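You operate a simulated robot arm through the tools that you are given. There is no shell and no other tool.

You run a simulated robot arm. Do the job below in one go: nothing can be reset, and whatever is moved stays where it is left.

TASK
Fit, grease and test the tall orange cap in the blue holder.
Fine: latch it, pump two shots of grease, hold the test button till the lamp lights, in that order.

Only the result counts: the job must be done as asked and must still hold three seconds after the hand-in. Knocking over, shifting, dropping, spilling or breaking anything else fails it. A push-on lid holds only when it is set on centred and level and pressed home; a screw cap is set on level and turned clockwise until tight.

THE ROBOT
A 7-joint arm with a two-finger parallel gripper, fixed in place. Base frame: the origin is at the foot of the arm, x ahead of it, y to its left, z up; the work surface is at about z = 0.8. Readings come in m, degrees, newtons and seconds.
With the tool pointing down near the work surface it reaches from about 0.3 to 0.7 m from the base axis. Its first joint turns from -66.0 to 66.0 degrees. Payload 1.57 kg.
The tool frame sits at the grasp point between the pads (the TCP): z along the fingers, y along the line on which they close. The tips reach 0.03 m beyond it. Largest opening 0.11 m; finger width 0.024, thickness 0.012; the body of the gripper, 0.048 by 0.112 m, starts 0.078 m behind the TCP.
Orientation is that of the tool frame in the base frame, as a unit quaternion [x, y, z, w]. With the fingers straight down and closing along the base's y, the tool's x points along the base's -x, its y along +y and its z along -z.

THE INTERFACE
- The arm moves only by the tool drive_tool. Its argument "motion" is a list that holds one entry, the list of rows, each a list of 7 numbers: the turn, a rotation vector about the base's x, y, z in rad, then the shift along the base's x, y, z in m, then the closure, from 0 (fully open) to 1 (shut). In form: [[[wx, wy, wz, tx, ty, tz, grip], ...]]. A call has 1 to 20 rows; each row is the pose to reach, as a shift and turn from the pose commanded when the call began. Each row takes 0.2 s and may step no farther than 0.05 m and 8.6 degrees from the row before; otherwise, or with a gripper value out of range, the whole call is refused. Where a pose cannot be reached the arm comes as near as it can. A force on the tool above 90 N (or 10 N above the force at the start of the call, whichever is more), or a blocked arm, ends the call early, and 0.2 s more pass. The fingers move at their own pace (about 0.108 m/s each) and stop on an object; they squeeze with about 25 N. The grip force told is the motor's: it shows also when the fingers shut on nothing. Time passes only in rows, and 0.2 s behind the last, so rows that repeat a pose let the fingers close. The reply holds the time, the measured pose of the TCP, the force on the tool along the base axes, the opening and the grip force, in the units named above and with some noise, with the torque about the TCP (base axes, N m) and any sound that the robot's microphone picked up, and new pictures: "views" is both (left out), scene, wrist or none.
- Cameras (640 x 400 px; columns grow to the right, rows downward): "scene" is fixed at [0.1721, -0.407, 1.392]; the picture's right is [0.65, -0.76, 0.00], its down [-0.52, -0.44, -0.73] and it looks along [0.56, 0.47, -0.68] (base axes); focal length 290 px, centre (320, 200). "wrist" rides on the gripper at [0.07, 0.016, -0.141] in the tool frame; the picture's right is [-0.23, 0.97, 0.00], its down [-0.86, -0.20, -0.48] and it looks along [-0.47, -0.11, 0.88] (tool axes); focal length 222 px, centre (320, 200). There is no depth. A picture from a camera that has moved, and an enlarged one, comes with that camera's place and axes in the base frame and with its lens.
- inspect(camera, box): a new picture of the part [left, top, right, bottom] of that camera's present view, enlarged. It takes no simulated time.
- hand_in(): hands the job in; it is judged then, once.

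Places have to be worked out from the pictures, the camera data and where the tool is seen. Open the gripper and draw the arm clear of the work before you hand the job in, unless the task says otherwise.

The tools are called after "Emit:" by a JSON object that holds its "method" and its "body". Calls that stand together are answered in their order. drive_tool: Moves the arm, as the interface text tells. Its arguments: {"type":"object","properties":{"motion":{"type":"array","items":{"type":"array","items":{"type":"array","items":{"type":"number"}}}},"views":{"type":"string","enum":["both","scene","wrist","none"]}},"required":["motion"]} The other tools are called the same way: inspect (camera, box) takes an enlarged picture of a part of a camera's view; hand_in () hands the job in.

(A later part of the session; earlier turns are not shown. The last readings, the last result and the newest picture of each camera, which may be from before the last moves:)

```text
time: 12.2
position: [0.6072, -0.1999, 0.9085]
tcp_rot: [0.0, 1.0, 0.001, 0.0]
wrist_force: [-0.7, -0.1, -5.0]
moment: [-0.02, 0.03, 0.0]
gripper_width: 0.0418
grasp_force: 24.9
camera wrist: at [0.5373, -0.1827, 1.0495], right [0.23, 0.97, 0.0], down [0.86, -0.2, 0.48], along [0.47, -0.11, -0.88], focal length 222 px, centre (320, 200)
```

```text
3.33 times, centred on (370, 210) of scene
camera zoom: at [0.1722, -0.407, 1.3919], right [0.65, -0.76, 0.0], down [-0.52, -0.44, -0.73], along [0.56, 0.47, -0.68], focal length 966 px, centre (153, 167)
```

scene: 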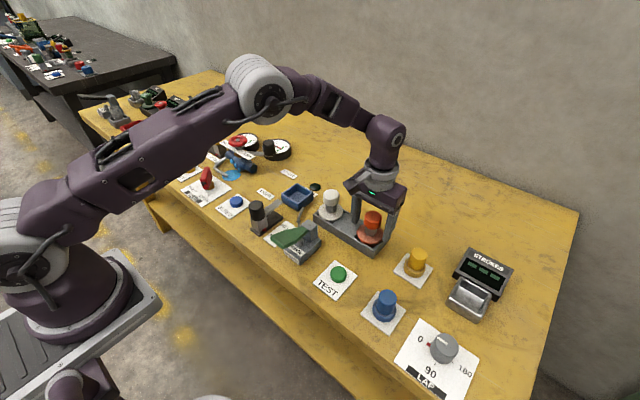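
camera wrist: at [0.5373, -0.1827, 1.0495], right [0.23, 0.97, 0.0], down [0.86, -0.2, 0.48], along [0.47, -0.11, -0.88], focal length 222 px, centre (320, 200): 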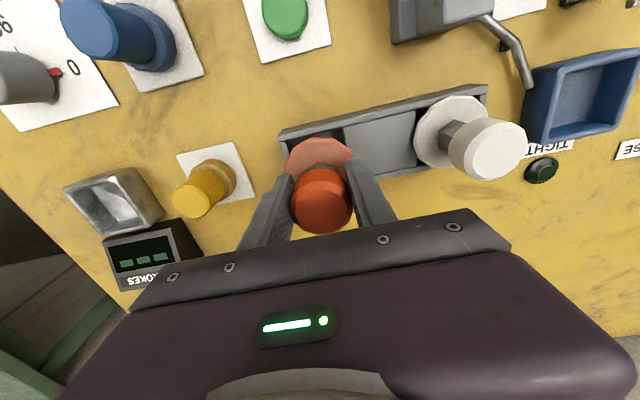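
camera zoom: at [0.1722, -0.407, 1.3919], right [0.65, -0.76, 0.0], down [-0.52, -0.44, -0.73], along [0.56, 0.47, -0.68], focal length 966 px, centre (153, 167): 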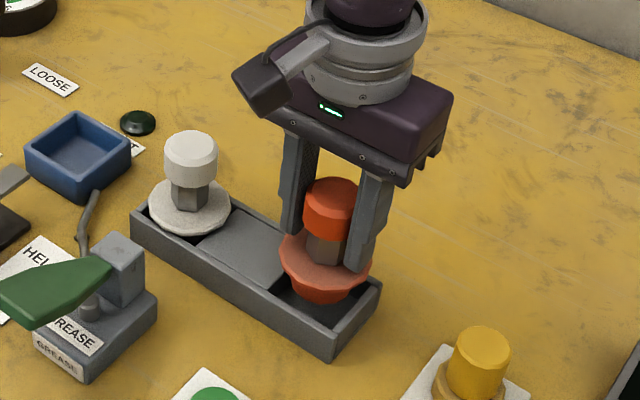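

There is no slip this time. I'll keep lifting slowly, high enough for the plug to pass over the white cap.

Emit:
{"method": "drive_tool", "body": {"motion": [[[0, 0, 0, 0, 0, 0.005, 1], [0, 0, 0, 0, 0, 0.012, 1], [0, 0, 0, 0, 0, 0.02, 1], [0, 0, 0, 0, 0, 0.03, 1], [0, 0, 0, 0, 0, 0.04, 1], [0, 0, 0, 0, 0, 0.05, 1], [0, 0, 0, 0, 0, 0.06, 1], [0, 0, 0, 0, 0, 0.07, 1], [0, 0, 0, 0, 0, 0.08, 1], [0, 0, 0, 0, 0, 0.09, 1], [0, 0, 0, 0, 0, 0.098, 1], [0, 0, 0, 0, 0, 0.104, 1], [0, 0, 0, 0, 0, 0.107, 1]]], "views": "both"}}

Emit:
{"method": "inspect", "body": {"camera": "scene", "box": [310, 130, 430, 250]}}

Emit:
{"method": "inspect", "body": {"camera": "wrist", "box": [220, 90, 420, 250]}}

```text
time: 15.0
position: [0.6083, -0.1986, 1.0151]
tcp_rot: [0.0, 1.0, 0.0, 0.0]
wrist_force: [-0.1, 0.5, -5.7]
moment: [0.03, 0.03, 0.02]
gripper_width: 0.0417
grasp_force: 24.3
camera wrist: at [0.5371, -0.1827, 1.1564], right [0.23, 0.97, 0.0], down [0.86, -0.2, 0.48], along [0.47, -0.11, -0.88], focal length 222 px, centre (320, 200)
```

scene: 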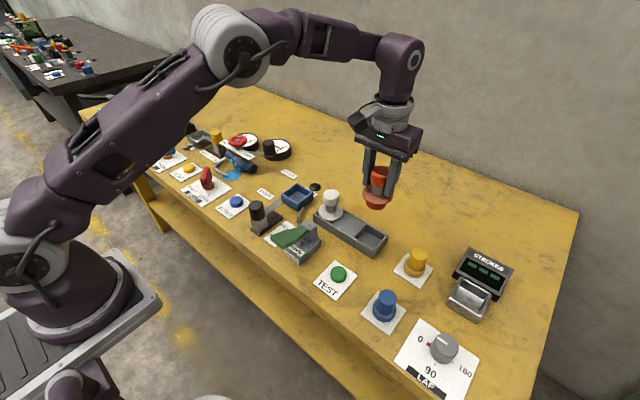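
wrist: 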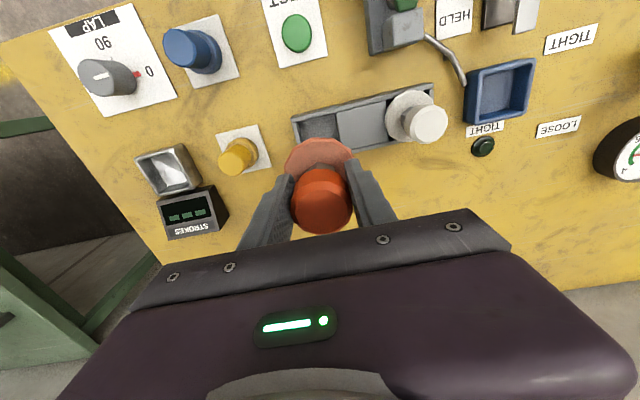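

```text
3.33 times, centred on (370, 190) of scene
camera zoom: at [0.1722, -0.407, 1.3919], right [0.65, -0.76, 0.0], down [-0.52, -0.44, -0.73], along [0.56, 0.47, -0.68], focal length 966 px, centre (153, 233)
```

zoom: 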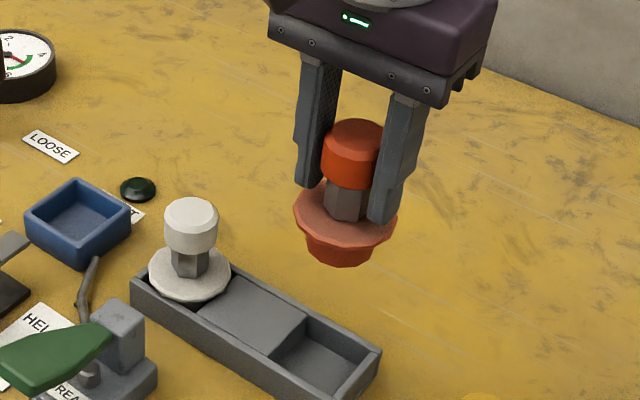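

```text
2.50 times, centred on (320, 170) of wrist
camera zoom: at [0.5371, -0.1827, 1.1564], right [0.23, 0.97, 0.0], down [0.86, -0.2, 0.48], along [0.47, -0.11, -0.88], focal length 555 px, centre (320, 275)
```

zoom: 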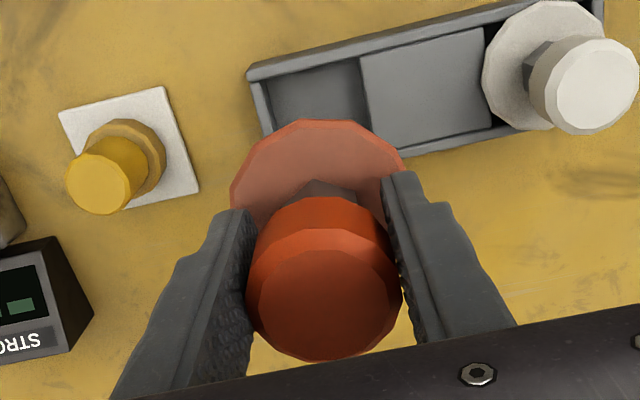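

The cap hangs level and centred in the grip. I'll carry it smoothly in +y over the blue tray at this height.

Emit:
{"method": "drive_tool", "body": {"motion": [[[0, 0, 0, 0, 0.004, 0, 1], [0, 0, 0, 0, 0.012, 0, 1], [0, 0, 0, 0, 0.025, 0, 1], [0, 0, 0, 0, 0.042, 0, 1], [0, 0, 0, 0, 0.062, 0, 1], [0, 0, 0, 0, 0.082, 0, 1], [0, 0, 0, 0, 0.102, 0, 1], [0, 0, 0, 0, 0.122, 0, 1], [0, 0, 0, 0, 0.142, 0, 1], [0, 0, 0, 0, 0.162, 0, 1], [0, 0, 0, 0, 0.182, 0, 1], [0, 0, 0, 0, 0.202, 0, 1], [0, 0, 0, 0, 0.22, 0, 1], [0, 0, 0, 0, 0.234, 0, 1], [0, 0, 0, 0, 0.244, 0, 1], [0, 0, 0, 0, 0.249, 0, 1], [0, 0, 0, 0, 0.25, 0, 1]]], "views": "both"}}

Emit:
{"method": "inspect", "body": {"camera": "scene", "box": [240, 120, 360, 220]}}

Emit:
{"method": "inspect", "body": {"camera": "wrist", "box": [220, 70, 420, 230]}}

```text
time: 18.6
position: [0.6071, 0.0523, 1.0151]
tcp_rot: [0.0, 1.0, 0.0, 0.0]
wrist_force: [0.3, 0.0, -4.8]
moment: [0.0, 0.01, 0.03]
gripper_width: 0.0416
grasp_force: 25.1
camera wrist: at [0.537, 0.0687, 1.1564], right [0.23, 0.97, 0.0], down [0.86, -0.2, 0.48], along [0.47, -0.11, -0.88], focal length 222 px, centre (320, 200)
```

scene: 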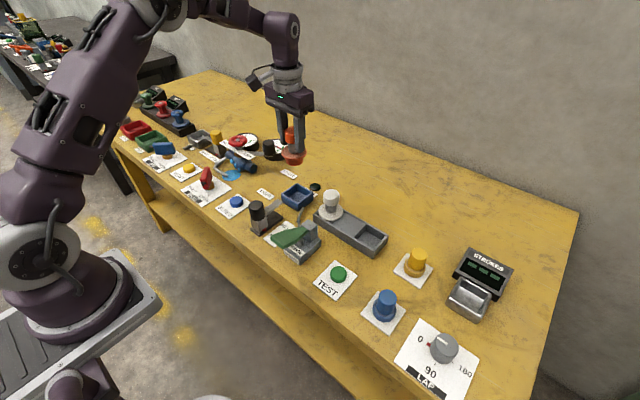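
wrist: 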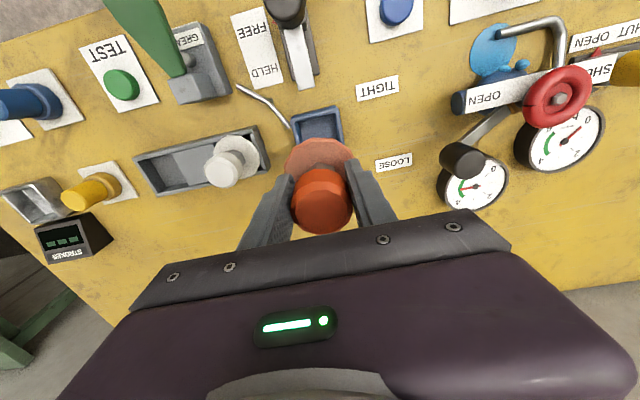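

```text
4.00 times, centred on (300, 170) of scene
camera zoom: at [0.1722, -0.407, 1.3919], right [0.65, -0.76, 0.0], down [-0.52, -0.44, -0.73], along [0.56, 0.47, -0.68], focal length 1159 px, centre (400, 320)
```

zoom: 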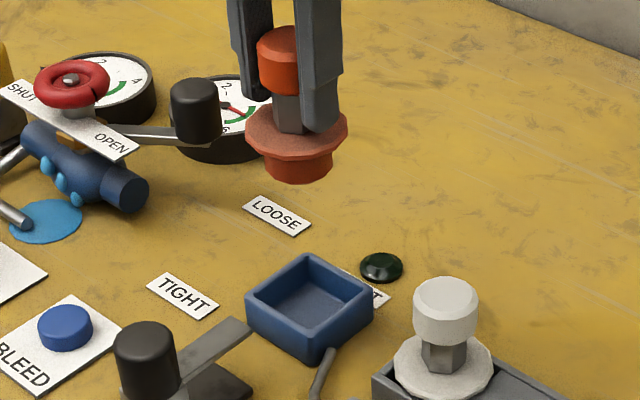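

```text
2.50 times, centred on (320, 150) of wrist
camera zoom: at [0.537, 0.0687, 1.1564], right [0.23, 0.97, 0.0], down [0.86, -0.2, 0.48], along [0.47, -0.11, -0.88], focal length 555 px, centre (320, 325)
```

zoom: 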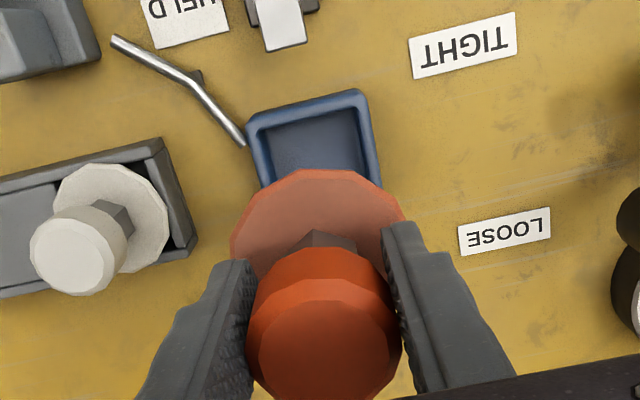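

From this view the tray's near rim runs from about (0.577, 0.015) to (0.575, 0.083), which puts the tray centre at about (0.610, 0.051). I'll nudge x by +2 mm and lower until the plug is just above the rim.

Emit:
{"method": "drive_tool", "body": {"motion": [[[0, 0, 0, 0.001, 0, -0.004, 1], [0, 0, 0, 0.002, 0, -0.011, 1], [0, 0, 0, 0.002, 0, -0.02, 1], [0, 0, 0, 0.002, 0, -0.03, 1], [0, 0, 0, 0.002, 0, -0.04, 1], [0, 0, 0, 0.002, 0, -0.05, 1], [0, 0, 0, 0.002, 0, -0.06, 1], [0, 0, 0, 0.002, 0, -0.07, 1], [0, 0, 0, 0.002, 0, -0.08, 1], [0, 0, 0, 0.002, 0, -0.089, 1], [0, 0, 0, 0.002, 0, -0.095, 1], [0, 0, 0, 0.002, 0, -0.098, 1]]], "views": "both"}}

Emit:
{"method": "inspect", "body": {"camera": "scene", "box": [250, 150, 350, 225]}}

Emit:
{"method": "inspect", "body": {"camera": "wrist", "box": [220, 70, 420, 230]}}

```text
time: 21.2
position: [0.6094, 0.0509, 0.9174]
tcp_rot: [-0.001, 1.0, 0.0, 0.0]
wrist_force: [-0.3, -0.4, -4.8]
moment: [0.0, 0.03, 0.02]
gripper_width: 0.0419
grasp_force: 24.9
camera wrist: at [0.539, 0.0679, 1.0591], right [0.23, 0.97, 0.0], down [0.86, -0.2, 0.48], along [0.47, -0.11, -0.88], focal length 222 px, centre (320, 200)
```

scene: 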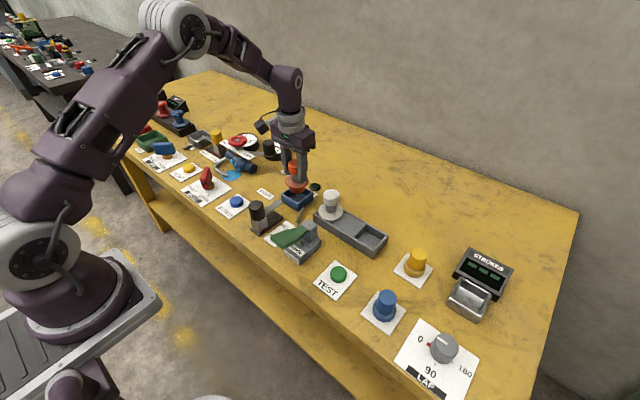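
wrist: 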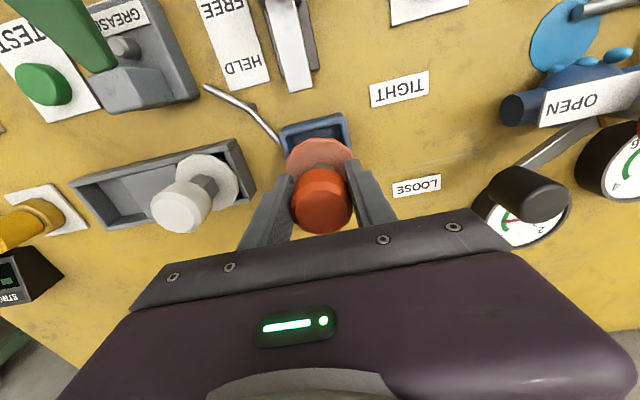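

```text
5.33 times, centred on (300, 188) of scene
camera zoom: at [0.1722, -0.407, 1.3919], right [0.65, -0.76, 0.0], down [-0.52, -0.44, -0.73], along [0.56, 0.47, -0.68], focal length 1545 px, centre (427, 267)
```

zoom: 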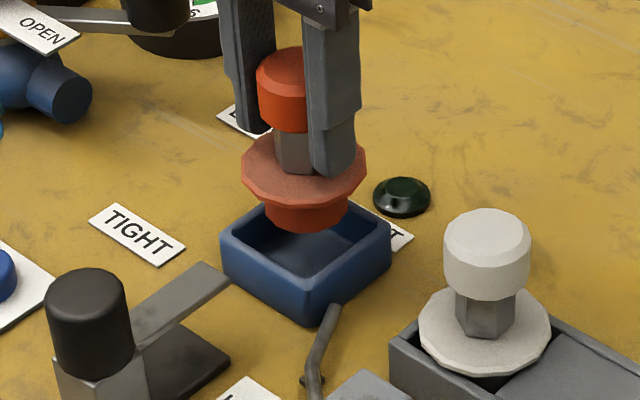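

```text
2.50 times, centred on (320, 150) of wrist
camera zoom: at [0.539, 0.0679, 1.0591], right [0.23, 0.97, 0.0], down [0.86, -0.2, 0.48], along [0.47, -0.11, -0.88], focal length 555 px, centre (320, 325)
```

zoom: 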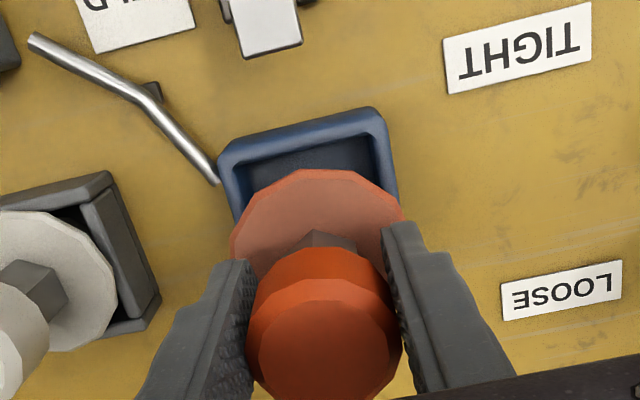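

The tray rim is at the same place in both views, with its centre near (0.6105, 0.0515), and the plug sits about 1 mm off in -y. I'll nudge by +1 mm in x and y and lower the plug into the tray in small steps.

Emit:
{"method": "drive_tool", "body": {"motion": [[[0, 0, 0, 0.001, 0.001, -0.003, 1], [0, 0, 0, 0.001, 0.001, -0.008, 1], [0, 0, 0, 0.001, 0.001, -0.013, 1], [0, 0, 0, 0.001, 0.001, -0.018, 1], [0, 0, 0, 0.001, 0.001, -0.023, 1], [0, 0, 0, 0.001, 0.001, -0.028, 1], [0, 0, 0, 0.001, 0.001, -0.031, 1]]], "views": "both"}}

Emit:
{"method": "inspect", "body": {"camera": "scene", "box": [250, 150, 350, 225]}}

Emit:
{"method": "inspect", "body": {"camera": "wrist", "box": [220, 70, 420, 230]}}

```text
time: 22.8
position: [0.6106, 0.0532, 0.8858]
tcp_rot: [0.0, 1.0, 0.0, 0.0]
wrist_force: [-0.2, -0.3, -5.1]
moment: [0.01, 0.03, 0.0]
gripper_width: 0.0417
grasp_force: 24.7
camera wrist: at [0.5404, 0.0688, 1.0275], right [0.23, 0.97, 0.0], down [0.86, -0.2, 0.48], along [0.47, -0.11, -0.88], focal length 222 px, centre (320, 200)
```

scene: 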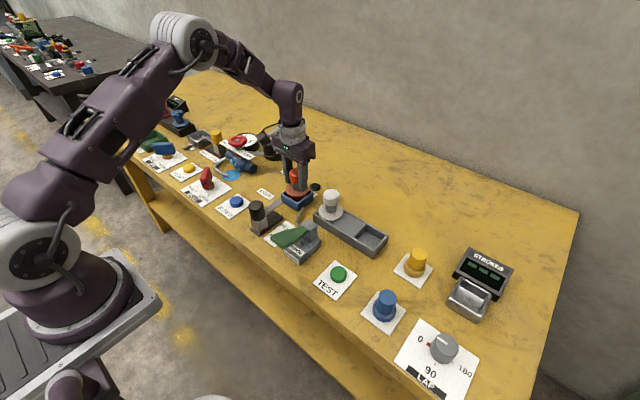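
wrist: 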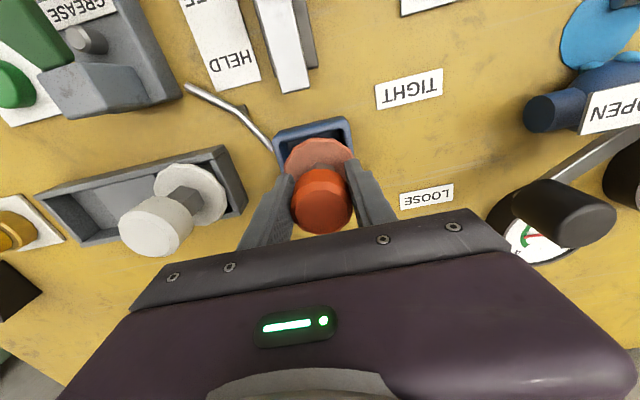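

```text
5.33 times, centred on (300, 188) of scene
camera zoom: at [0.1722, -0.407, 1.3919], right [0.65, -0.76, 0.0], down [-0.52, -0.44, -0.73], along [0.56, 0.47, -0.68], focal length 1545 px, centre (427, 267)
```

zoom: 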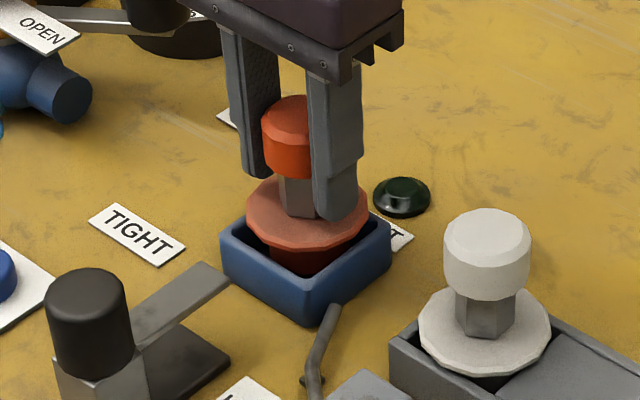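

```text
2.50 times, centred on (320, 150) of wrist
camera zoom: at [0.5404, 0.0688, 1.0275], right [0.23, 0.97, 0.0], down [0.86, -0.2, 0.48], along [0.47, -0.11, -0.88], focal length 555 px, centre (320, 325)
```

zoom: 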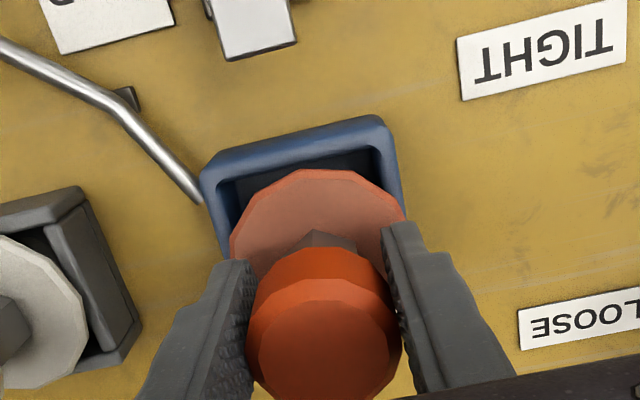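

The plug is entering the tray with clearance on all sides. I'll keep lowering in 2 mm steps and watch for contact in the force reading.

Emit:
{"method": "drive_tool", "body": {"motion": [[[0, 0, 0, 0, 0, -0.002, 1], [0, 0, 0, 0, 0, -0.004, 1], [0, 0, 0, 0, 0, -0.006, 1], [0, 0, 0, 0, 0, -0.008, 1], [0, 0, 0, 0, 0, -0.01, 1]]], "views": "both"}}

Emit:
{"method": "inspect", "body": {"camera": "scene", "box": [250, 150, 350, 225]}}

Emit:
{"method": "inspect", "body": {"camera": "wrist", "box": [220, 70, 420, 230]}}

```text
time: 24.0
position: [0.6109, 0.0518, 0.8763]
tcp_rot: [-0.001, 1.0, 0.0, 0.002]
wrist_force: [4.4, 4.7, 20.6]
moment: [0.23, -0.01, 0.01]
gripper_width: 0.0417
grasp_force: 25.4
camera wrist: at [0.5404, 0.069, 1.0176], right [0.23, 0.97, 0.0], down [0.85, -0.2, 0.48], along [0.47, -0.11, -0.88], focal length 222 px, centre (320, 200)
```

scene: 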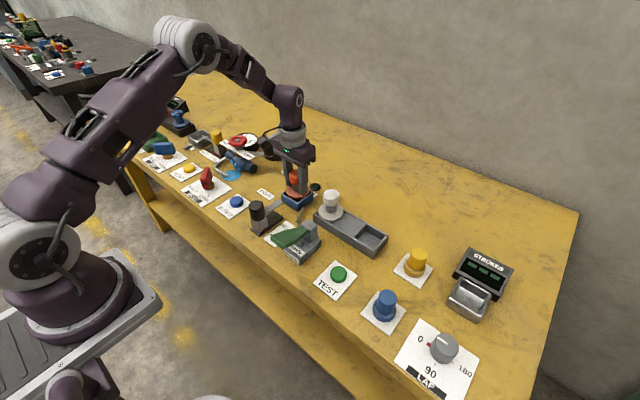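
wrist: 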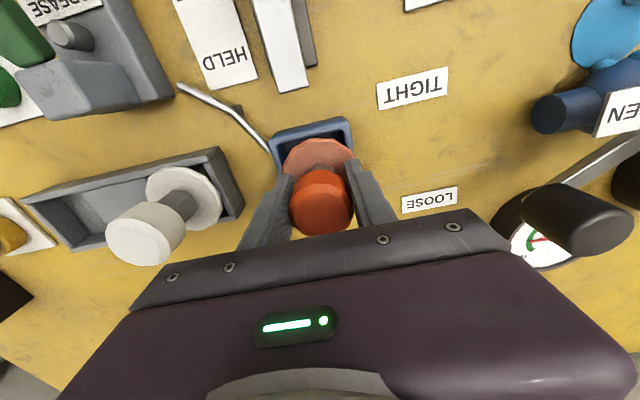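

```text
5.33 times, centred on (300, 188) of scene
camera zoom: at [0.1718, -0.4069, 1.392], right [0.65, -0.76, 0.0], down [-0.52, -0.44, -0.73], along [0.56, 0.47, -0.68], focal length 1545 px, centre (427, 267)
```

zoom: 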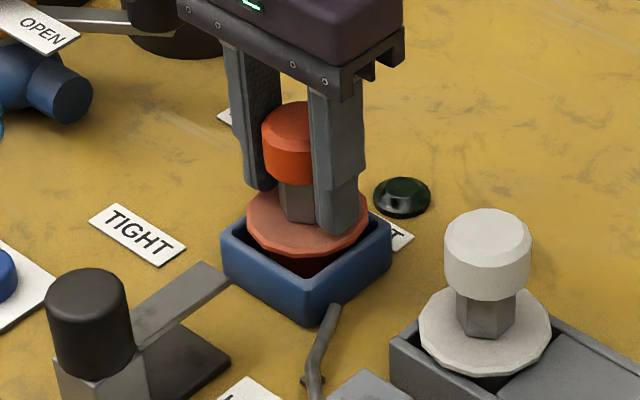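

```text
2.50 times, centred on (320, 150) of wrist
camera zoom: at [0.5404, 0.069, 1.0176], right [0.23, 0.97, 0.0], down [0.85, -0.2, 0.48], along [0.47, -0.11, -0.88], focal length 555 px, centre (320, 325)
```

zoom: 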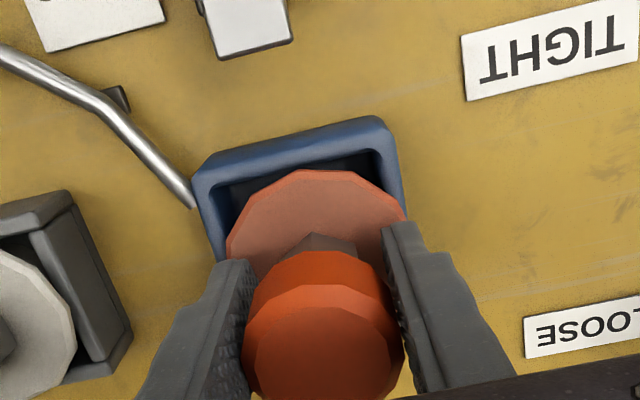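

Contact reads about 25 N with small sideways forces toward +x and +y, so the cap is touching on its -x/-y side. I'll ease up 2 mm and shift 1 mm to +x and +y, then read the forces again.

Emit:
{"method": "drive_tool", "body": {"motion": [[[0, 0, 0, 0, 0, 0.002, 1], [0, 0, 0, 0.001, 0.001, 0.002, 1], [0, 0, 0, 0.001, 0.001, 0.002, 1]]], "views": "both"}}

Emit:
{"method": "inspect", "body": {"camera": "scene", "box": [260, 160, 340, 220]}}

Emit:
{"method": "inspect", "body": {"camera": "wrist", "box": [250, 100, 390, 220]}}

```text
time: 24.8
position: [0.6106, 0.0539, 0.8768]
tcp_rot: [0.0, 1.0, 0.0, -0.001]
wrist_force: [0.4, 0.7, -4.4]
moment: [-0.01, 0.0, -0.01]
gripper_width: 0.0416
grasp_force: 24.7
camera wrist: at [0.5409, 0.0696, 1.0181], right [0.23, 0.97, 0.0], down [0.86, -0.2, 0.48], along [0.46, -0.11, -0.88], focal length 222 px, centre (320, 200)
```

scene: 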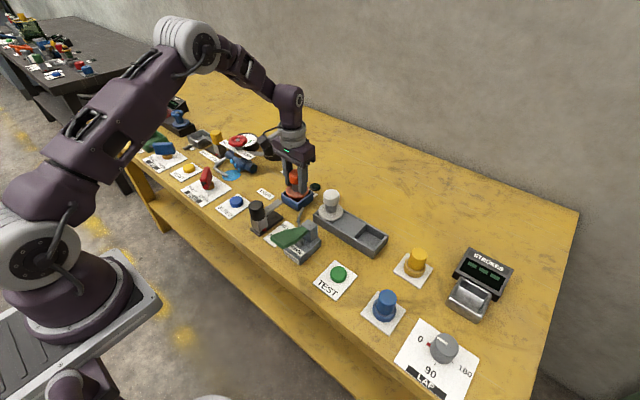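
wrist: 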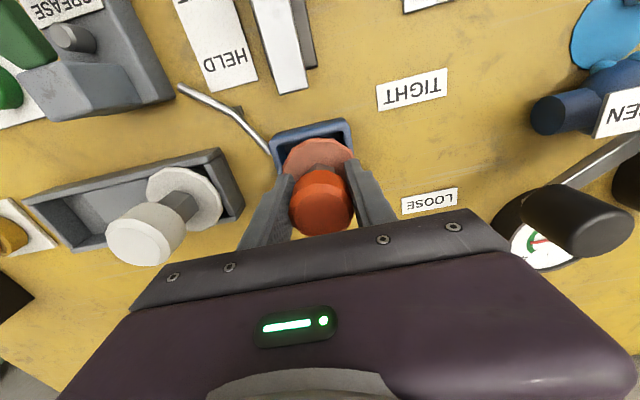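

```text
6.67 times, centred on (300, 190) of scene
camera zoom: at [0.1722, -0.407, 1.3919], right [0.65, -0.76, 0.0], down [-0.52, -0.44, -0.73], along [0.56, 0.47, -0.68], focal length 1931 px, centre (453, 267)
```

zoom: 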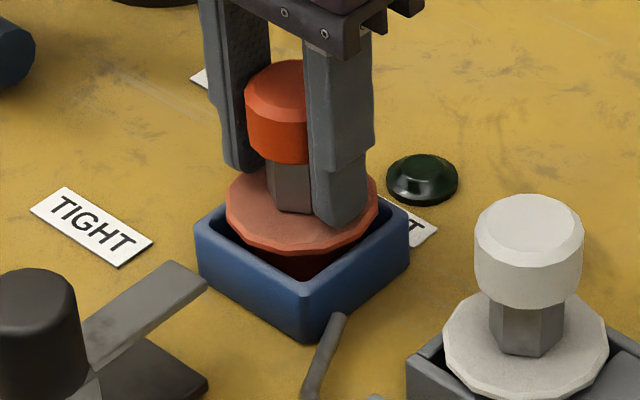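

```text
3.33 times, centred on (320, 160) of wrist
camera zoom: at [0.5409, 0.0696, 1.0181], right [0.23, 0.97, 0.0], down [0.86, -0.2, 0.48], along [0.46, -0.11, -0.88], focal length 740 px, centre (320, 333)
```

zoom: 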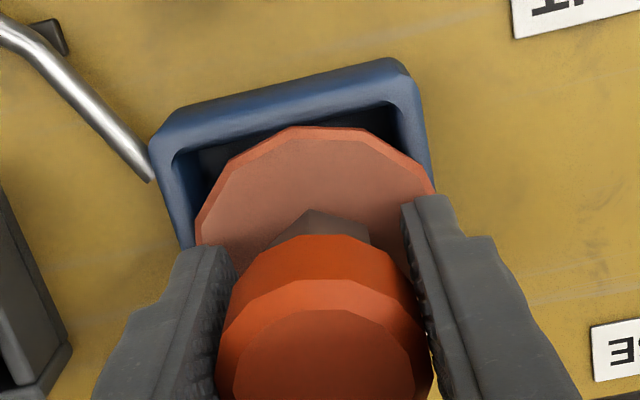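

The load is back to the bare weight, so the cap hangs just clear. Measured flange and rim edges agree to about 1–2 mm, with the flange slightly too far in +y. I'll shift 1 mm back, lower to light contact and open just enough to let the cap settle.

Emit:
{"method": "drive_tool", "body": {"motion": [[[0, 0, 0, 0, -0.001, 0, 1], [0, 0, 0, 0, -0.001, -0.001, 1], [0, 0, 0, 0, -0.001, -0.002, 1], [0, 0, 0, 0, -0.001, -0.002, 1]]], "views": "none"}}

```text
time: 25.8
position: [0.6117, 0.0528, 0.8775]
tcp_rot: [0.0, 1.0, 0.0, 0.001]
wrist_force: [-4.6, -1.2, 12.4]
moment: [-0.03, 0.14, 0.0]
gripper_width: 0.0417
grasp_force: 24.8
```

The cap is in contact with about 17 N on it, so it is bearing on the tray. I'll open the fingers and look at how it sits.

Emit:
{"method": "drive_tool", "body": {"motion": [[[0, 0, 0, 0, 0, 0, 0.5], [0, 0, 0, 0, 0, 0, 0.35], [0, 0, 0, 0, 0, 0, 0.3], [0, 0, 0, 0, 0, 0.04, 0.3], [0, 0, 0, 0, 0, 0.08, 0.3], [0, 0, 0, 0, 0, 0.11, 0.3]]], "views": "both"}}

Emit:
{"method": "inspect", "body": {"camera": "scene", "box": [260, 160, 340, 220]}}

Emit:
{"method": "inspect", "body": {"camera": "wrist", "box": [240, 80, 400, 220]}}

```text
time: 27.2
position: [0.6122, 0.0529, 0.9865]
tcp_rot: [0.0, 1.0, 0.0, 0.0]
wrist_force: [-0.1, 0.8, 0.4]
moment: [-0.02, 0.02, 0.02]
gripper_width: 0.077
grasp_force: 0.1
camera wrist: at [0.5424, 0.0689, 1.1271], right [0.23, 0.97, 0.0], down [0.86, -0.2, 0.48], along [0.47, -0.11, -0.88], focal length 222 px, centre (320, 200)
```

scene: 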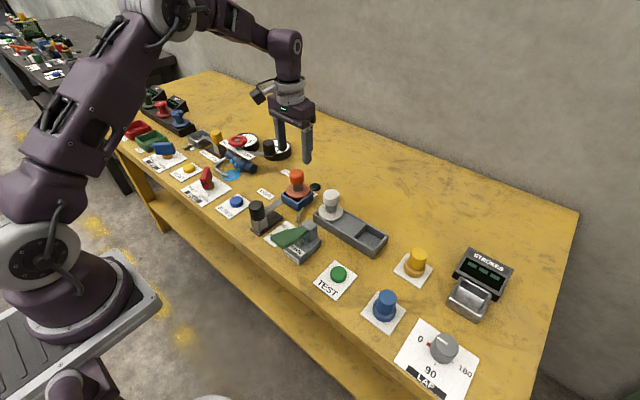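
wrist: 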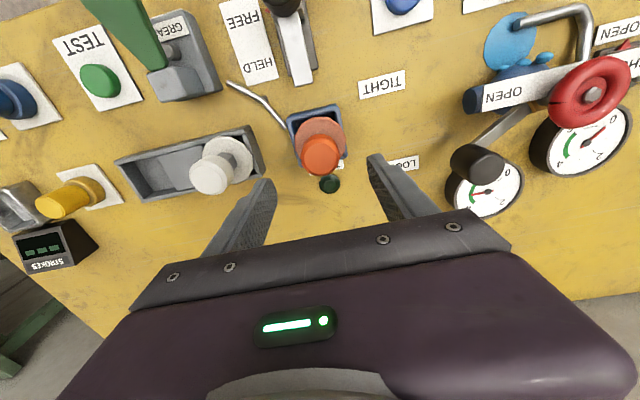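

```text
6.67 times, centred on (300, 190) of scene
camera zoom: at [0.1721, -0.407, 1.392], right [0.65, -0.76, 0.0], down [-0.52, -0.44, -0.73], along [0.56, 0.47, -0.68], focal length 1931 px, centre (453, 267)
```

zoom: 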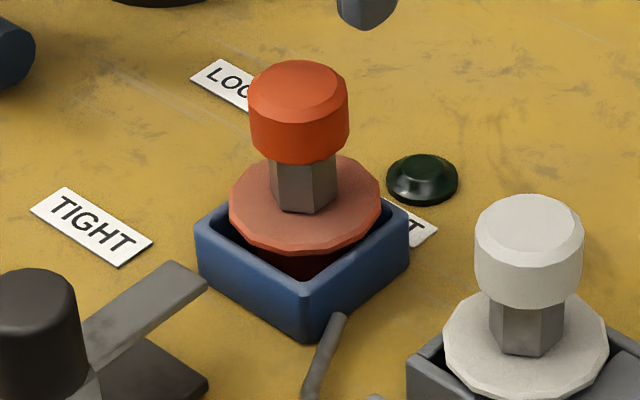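

```text
2.86 times, centred on (320, 150) of wrist
camera zoom: at [0.5424, 0.0689, 1.1271], right [0.23, 0.97, 0.0], down [0.86, -0.2, 0.48], along [0.47, -0.11, -0.88], focal length 635 px, centre (320, 343)
```

zoom: 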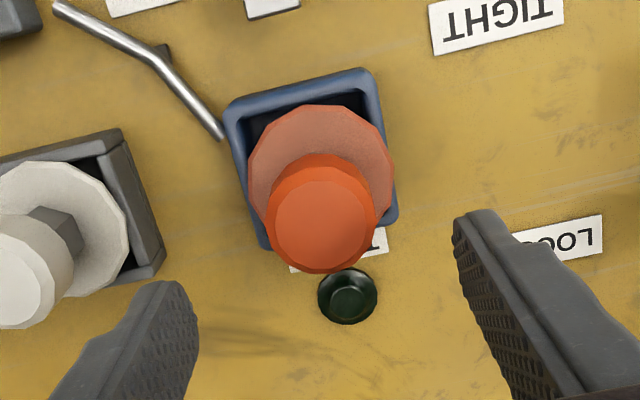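

The cap stands upright in the tray. I'll zoom in to judge whether the flange is down on the rim or still a little above it.

Emit:
{"method": "inspect", "body": {"camera": "scene", "box": [278, 180, 326, 210]}}

Emit:
{"method": "inspect", "body": {"camera": "wrist", "box": [275, 95, 365, 180]}}

Emit:
{"method": "inspect", "body": {"camera": "scene", "box": [240, 180, 330, 270]}}

```text
13.33 times, centred on (302, 195) of scene
camera zoom: at [0.1721, -0.407, 1.392], right [0.65, -0.76, 0.0], down [-0.52, -0.44, -0.73], along [0.56, 0.47, -0.68], focal length 3862 px, centre (560, 267)
```

zoom: 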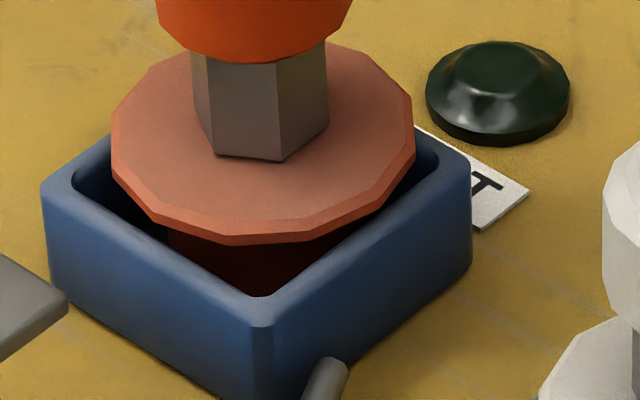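

```text
4.71 times, centred on (320, 138) of wrist
camera zoom: at [0.5424, 0.0689, 1.1271], right [0.23, 0.97, 0.0], down [0.86, -0.2, 0.48], along [0.47, -0.11, -0.88], focal length 1045 px, centre (320, 494)
```

zoom: 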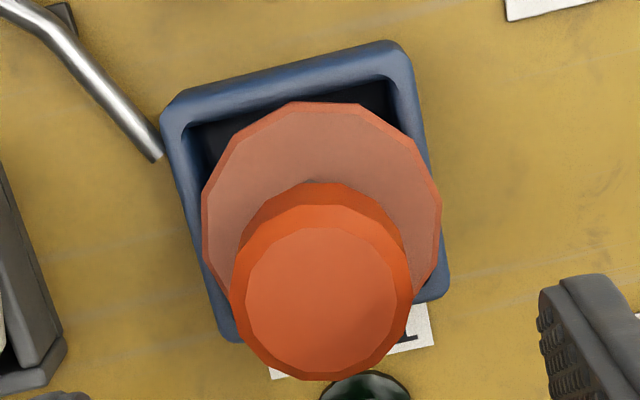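

```text
4.44 times, centred on (285, 225) of scene
camera zoom: at [0.1721, -0.407, 1.392], right [0.65, -0.76, 0.0], down [-0.52, -0.44, -0.73], along [0.56, 0.47, -0.68], focal length 1287 px, centre (476, 89)
```

zoom: 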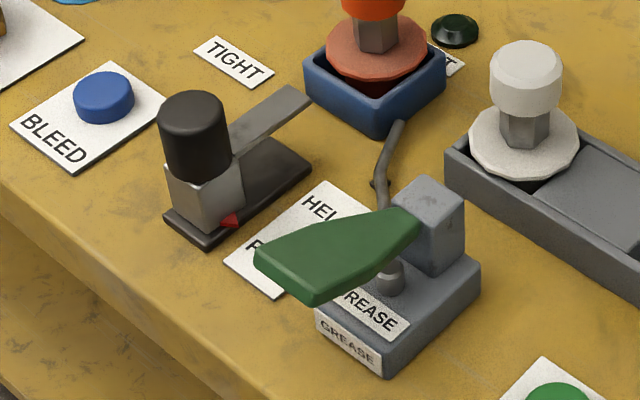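

Sizes and contact forces agree: the plug stands on the tray floor at the same height it had in the rack, upright and within about 1–2 mm of centre. The slide's bolt is at z of about 0.85, just above the flange. I'll move over the slide's black knob, near (0.468, 0.052), to line up.

Emit:
{"method": "drive_tool", "body": {"motion": [[[0, 0, 0, -0.04, 0, 0.01, 0.3], [0, 0, 0, -0.08, 0, 0.01, 0.3], [0, 0, 0, -0.12, 0, 0.01, 0.3], [0, 0, 0, -0.143, 0, 0.01, 0.3], [0, 0, 0, -0.143, 0, 0.01, 0.3]]], "views": "both"}}

Emit:
{"method": "inspect", "body": {"camera": "wrist", "box": [220, 80, 420, 230]}}

Emit:
{"method": "inspect", "body": {"camera": "scene", "box": [230, 170, 350, 270]}}

```text
time: 28.4
position: [0.4687, 0.0519, 0.996]
tcp_rot: [0.0, 1.0, 0.0, 0.0]
wrist_force: [0.7, -0.2, 0.2]
moment: [0.02, -0.02, 0.03]
gripper_width: 0.0769
grasp_force: 0.0
camera wrist: at [0.3985, 0.0685, 1.1373], right [0.23, 0.97, 0.0], down [0.85, -0.2, 0.48], along [0.47, -0.11, -0.88], focal length 222 px, centre (320, 200)
```

scene: 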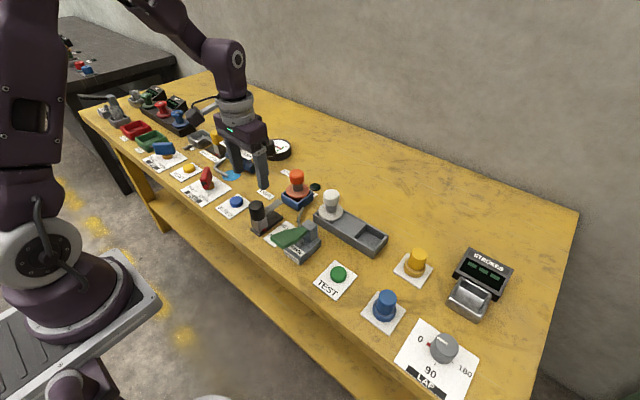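
wrist: 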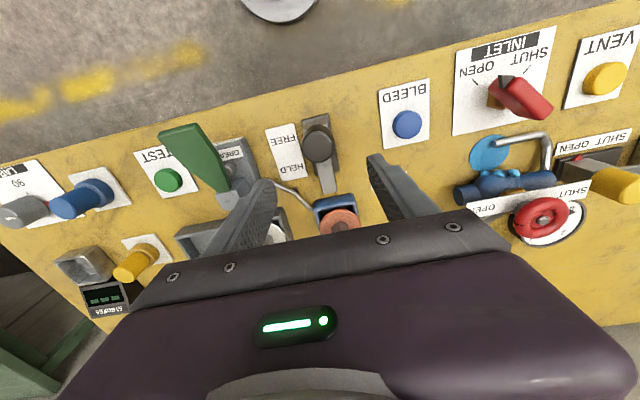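

```text
2.67 times, centred on (320, 155) of wrist
camera zoom: at [0.3985, 0.0685, 1.1373], right [0.23, 0.97, 0.0], down [0.85, -0.2, 0.48], along [0.47, -0.11, -0.88], focal length 592 px, centre (320, 320)
```

zoom: 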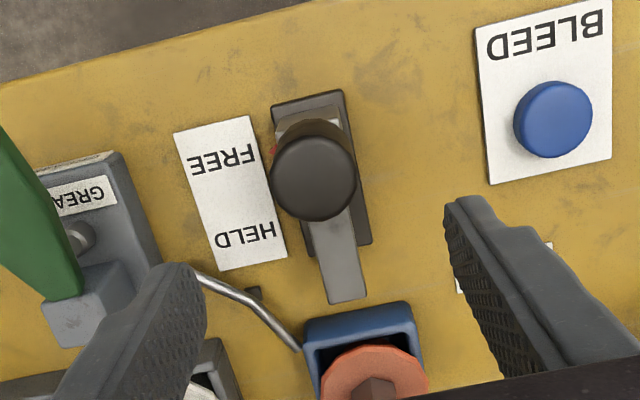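

```text
4.00 times, centred on (290, 220) of scene
camera zoom: at [0.1721, -0.407, 1.392], right [0.65, -0.76, 0.0], down [-0.52, -0.44, -0.73], along [0.56, 0.47, -0.68], focal length 1159 px, centre (440, 120)
```

zoom: 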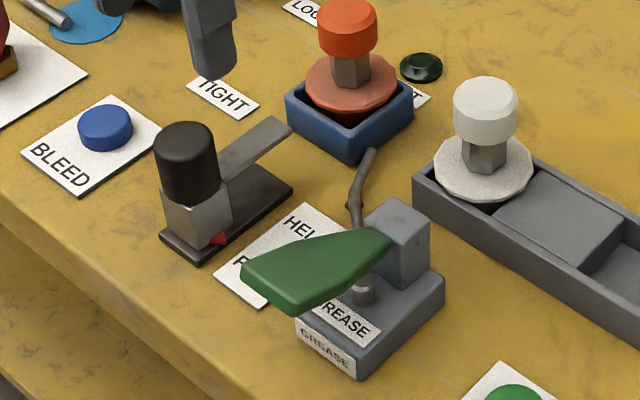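

The knob's top centre works out at about (0.465, 0.049, 0.892), and the slide runs along +x with roughly 0.046 m of travel to HELD. I'll lower over the knob with the fingers open on either side.

Emit:
{"method": "drive_tool", "body": {"motion": [[[0, 0, 0, -0.0036, -0.0031, -0.02, 0.3], [0, 0, 0, -0.0036, -0.0031, -0.05, 0.3], [0, 0, 0, -0.0036, -0.0031, -0.08, 0.3], [0, 0, 0, -0.0036, -0.0031, -0.105, 0.3], [0, 0, 0, -0.0036, -0.0031, -0.114, 0.3], [0, 0, 0, -0.0036, -0.0031, -0.114, 0.3]]], "views": "both"}}

Emit:
{"method": "inspect", "body": {"camera": "wrist", "box": [220, 100, 420, 250]}}

Emit:
{"method": "inspect", "body": {"camera": "scene", "box": [210, 160, 330, 260]}}

```text
time: 29.8
position: [0.4657, 0.0475, 0.8838]
tcp_rot: [0.0, 1.0, 0.001, 0.0]
wrist_force: [0.3, -0.8, -0.3]
moment: [-0.02, 0.0, 0.01]
gripper_width: 0.0768
grasp_force: 0.1
camera wrist: at [0.3955, 0.0644, 1.0244], right [0.23, 0.97, 0.0], down [0.86, -0.2, 0.48], along [0.47, -0.11, -0.88], focal length 222 px, centre (320, 200)
```

scene: 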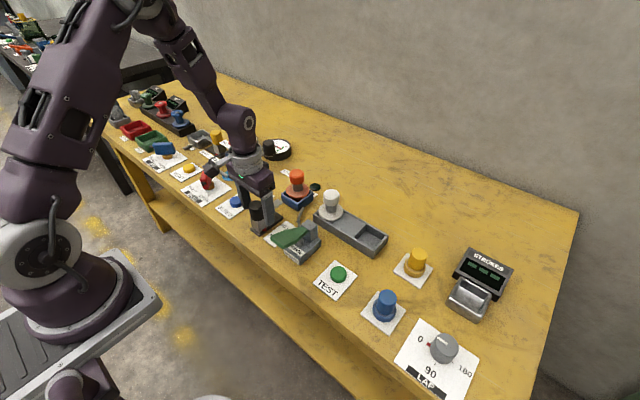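
wrist: 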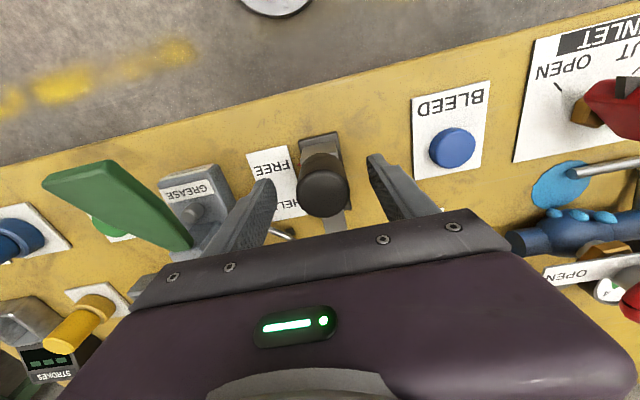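

```text
2.67 times, centred on (320, 175) of wrist
camera zoom: at [0.3955, 0.0644, 1.0244], right [0.23, 0.97, 0.0], down [0.86, -0.2, 0.48], along [0.47, -0.11, -0.88], focal length 592 px, centre (320, 267)
```

zoom: 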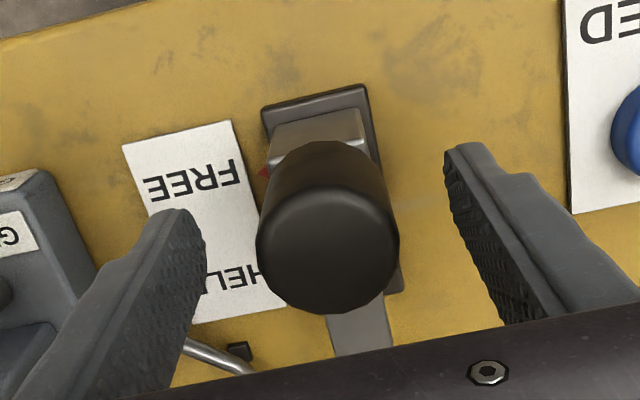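

```text
4.00 times, centred on (270, 210) of scene
camera zoom: at [0.1721, -0.407, 1.392], right [0.65, -0.76, 0.0], down [-0.52, -0.44, -0.73], along [0.56, 0.47, -0.68], focal length 1159 px, centre (520, 160)
```

zoom: 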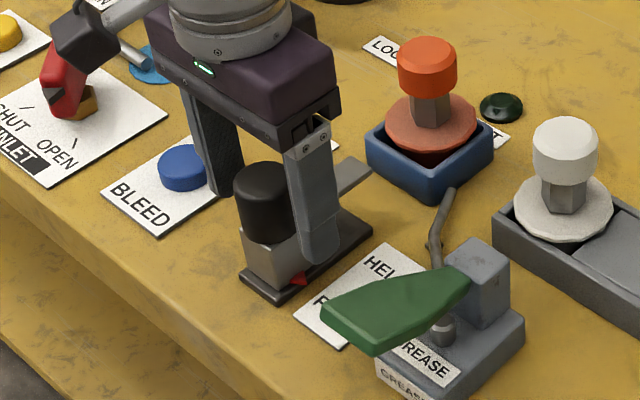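

The fingers straddle the knob, with the tips at about the knob's bottom (z = 0.852). I'll close on it.

Emit:
{"method": "drive_tool", "body": {"motion": [[[0, 0, 0, 0, 0.001, 0, 0.6], [0, 0, 0, 0, 0.001, 0, 1], [0, 0, 0, 0, 0.001, 0, 1], [0, 0, 0, 0, 0.001, 0, 1]]], "views": "wrist"}}

Emit:
{"method": "inspect", "body": {"camera": "wrist", "box": [220, 100, 420, 250]}}

Emit:
{"method": "inspect", "body": {"camera": "scene", "box": [210, 160, 330, 260]}}

```text
time: 30.8
position: [0.466, 0.0499, 0.8826]
tcp_rot: [-0.001, 1.0, 0.0, 0.0]
wrist_force: [-0.5, 11.9, 0.2]
moment: [-0.72, -0.1, 0.11]
gripper_width: 0.0377
grasp_force: 43.7
camera wrist: at [0.3952, 0.0665, 1.024], right [0.23, 0.97, 0.0], down [0.86, -0.2, 0.48], along [0.47, -0.11, -0.88], focal length 222 px, centre (320, 200)
```

wrist: 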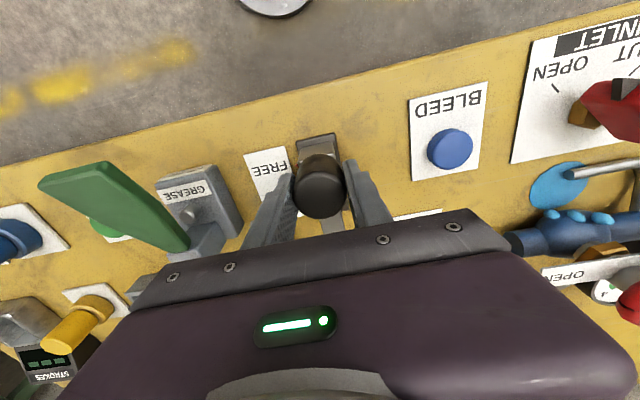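

```text
2.67 times, centred on (320, 175) of wrist
camera zoom: at [0.3952, 0.0665, 1.024], right [0.23, 0.97, 0.0], down [0.86, -0.2, 0.48], along [0.47, -0.11, -0.88], focal length 592 px, centre (320, 267)
```

zoom: 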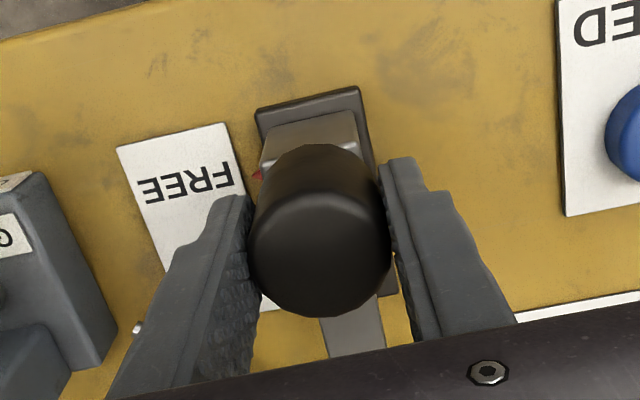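

```text
4.00 times, centred on (270, 210) of scene
camera zoom: at [0.1721, -0.4067, 1.3921], right [0.65, -0.76, 0.0], down [-0.52, -0.44, -0.73], along [0.56, 0.47, -0.68], focal length 1159 px, centre (520, 160)
```

zoom: 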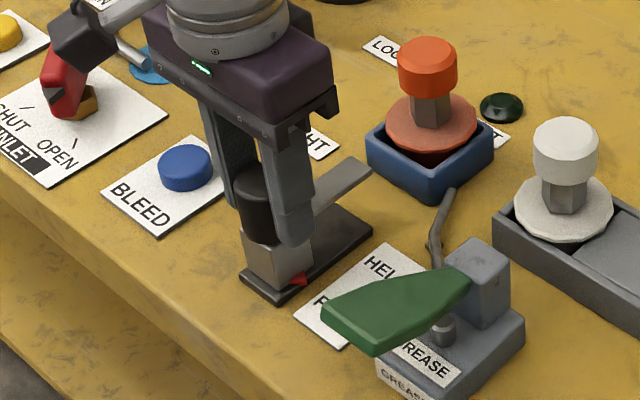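

The knob is gripped, with a small sideways load showing it sits slightly to +y of the hand. I'll relieve that by 1.5 mm and start sliding the knob toward HELD (+x).

Emit:
{"method": "drive_tool", "body": {"motion": [[[0, 0, 0, 0, 0.0015, 0, 1], [0, 0, 0, 0.003, 0.0015, 0, 1], [0, 0, 0, 0.007, 0.0015, 0, 1], [0, 0, 0, 0.012, 0.0015, 0, 1], [0, 0, 0, 0.017, 0.0015, 0, 1], [0, 0, 0, 0.022, 0.0015, 0, 1]]], "views": "scene"}}

Emit:
{"method": "inspect", "body": {"camera": "scene", "box": [230, 160, 350, 260]}}

```text
time: 32.2
position: [0.4859, 0.0494, 0.883]
tcp_rot: [0.0, 1.0, -0.002, 0.0]
wrist_force: [-0.1, -12.1, 17.4]
moment: [0.73, 0.98, -0.26]
gripper_width: 0.0376
grasp_force: 43.6
```

scene: 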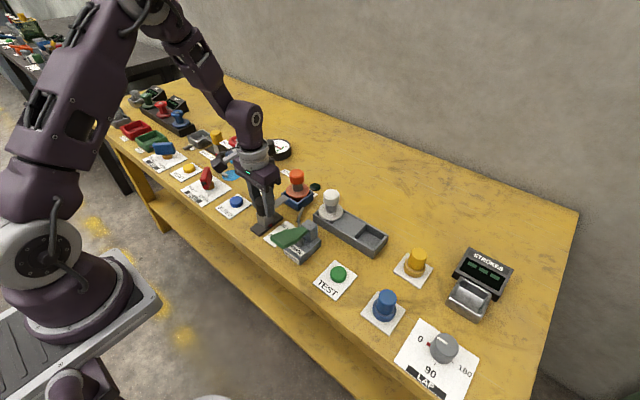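

```text
4.00 times, centred on (290, 210) of scene
camera zoom: at [0.1718, -0.4074, 1.3919], right [0.65, -0.76, 0.0], down [-0.52, -0.44, -0.73], along [0.56, 0.47, -0.68], focal length 1159 px, centre (440, 160)
```

zoom: 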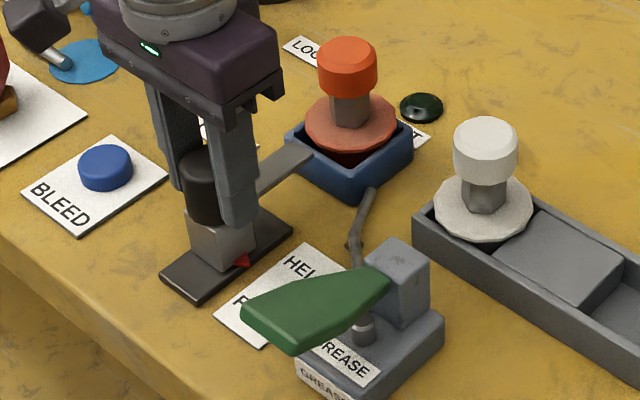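

The carriage has moved about 2 cm, and the sideways load has flipped sign, so the slide axis leans slightly to -y. I'll take the y offset back out and continue.

Emit:
{"method": "drive_tool", "body": {"motion": [[[0, 0, 0, 0.002, -0.0012, 0.0005, 1], [0, 0, 0, 0.006, -0.0015, 0.001, 1], [0, 0, 0, 0.01, -0.0015, 0.001, 1], [0, 0, 0, 0.014, -0.0015, 0.001, 1], [0, 0, 0, 0.017, -0.0015, 0.001, 1]]], "views": "both"}}

Emit:
{"method": "inspect", "body": {"camera": "scene", "box": [230, 160, 350, 260]}}

Emit:
{"method": "inspect", "body": {"camera": "wrist", "box": [220, 100, 420, 250]}}

```text
time: 33.4
position: [0.5037, 0.0489, 0.8824]
tcp_rot: [0.0, 1.0, 0.0, -0.001]
wrist_force: [0.9, -11.5, -23.7]
moment: [0.76, -0.88, -0.08]
gripper_width: 0.0379
grasp_force: 43.0
camera wrist: at [0.4338, 0.0667, 1.0241], right [0.23, 0.97, 0.0], down [0.86, -0.2, 0.48], along [0.46, -0.11, -0.88], focal length 222 px, centre (320, 200)
```

scene: 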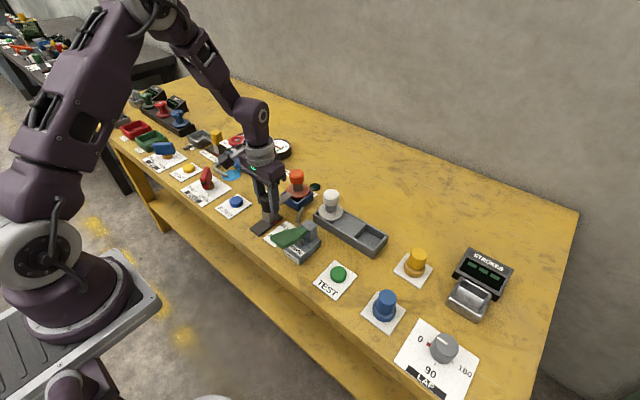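
wrist: 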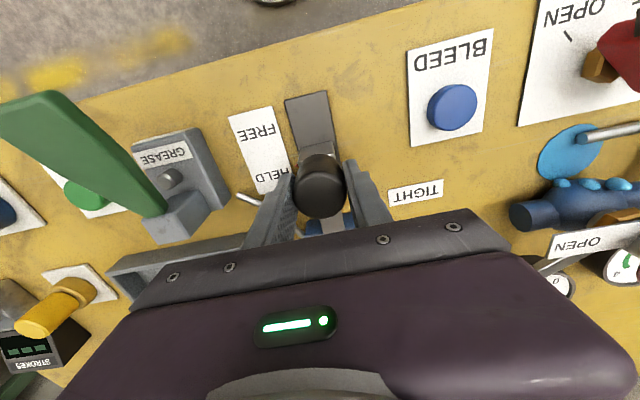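

```text
4.00 times, centred on (290, 210) of scene
camera zoom: at [0.1725, -0.4073, 1.3918], right [0.65, -0.76, 0.0], down [-0.52, -0.44, -0.73], along [0.56, 0.47, -0.68], focal length 1159 px, centre (440, 160)
```

zoom: 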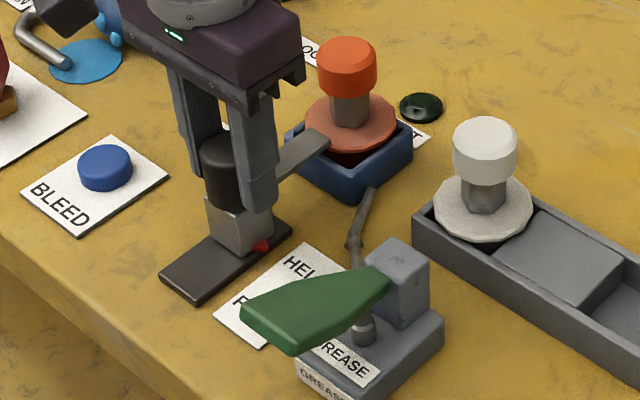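

```text
2.67 times, centred on (320, 175) of wrist
camera zoom: at [0.4338, 0.0667, 1.0241], right [0.23, 0.97, 0.0], down [0.86, -0.2, 0.48], along [0.46, -0.11, -0.88], focal length 592 px, centre (320, 267)
```

zoom: 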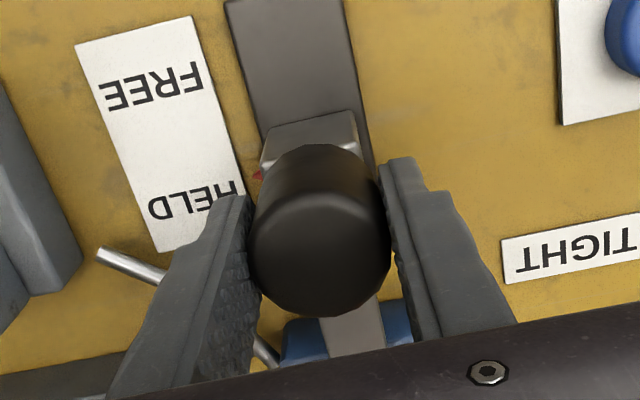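

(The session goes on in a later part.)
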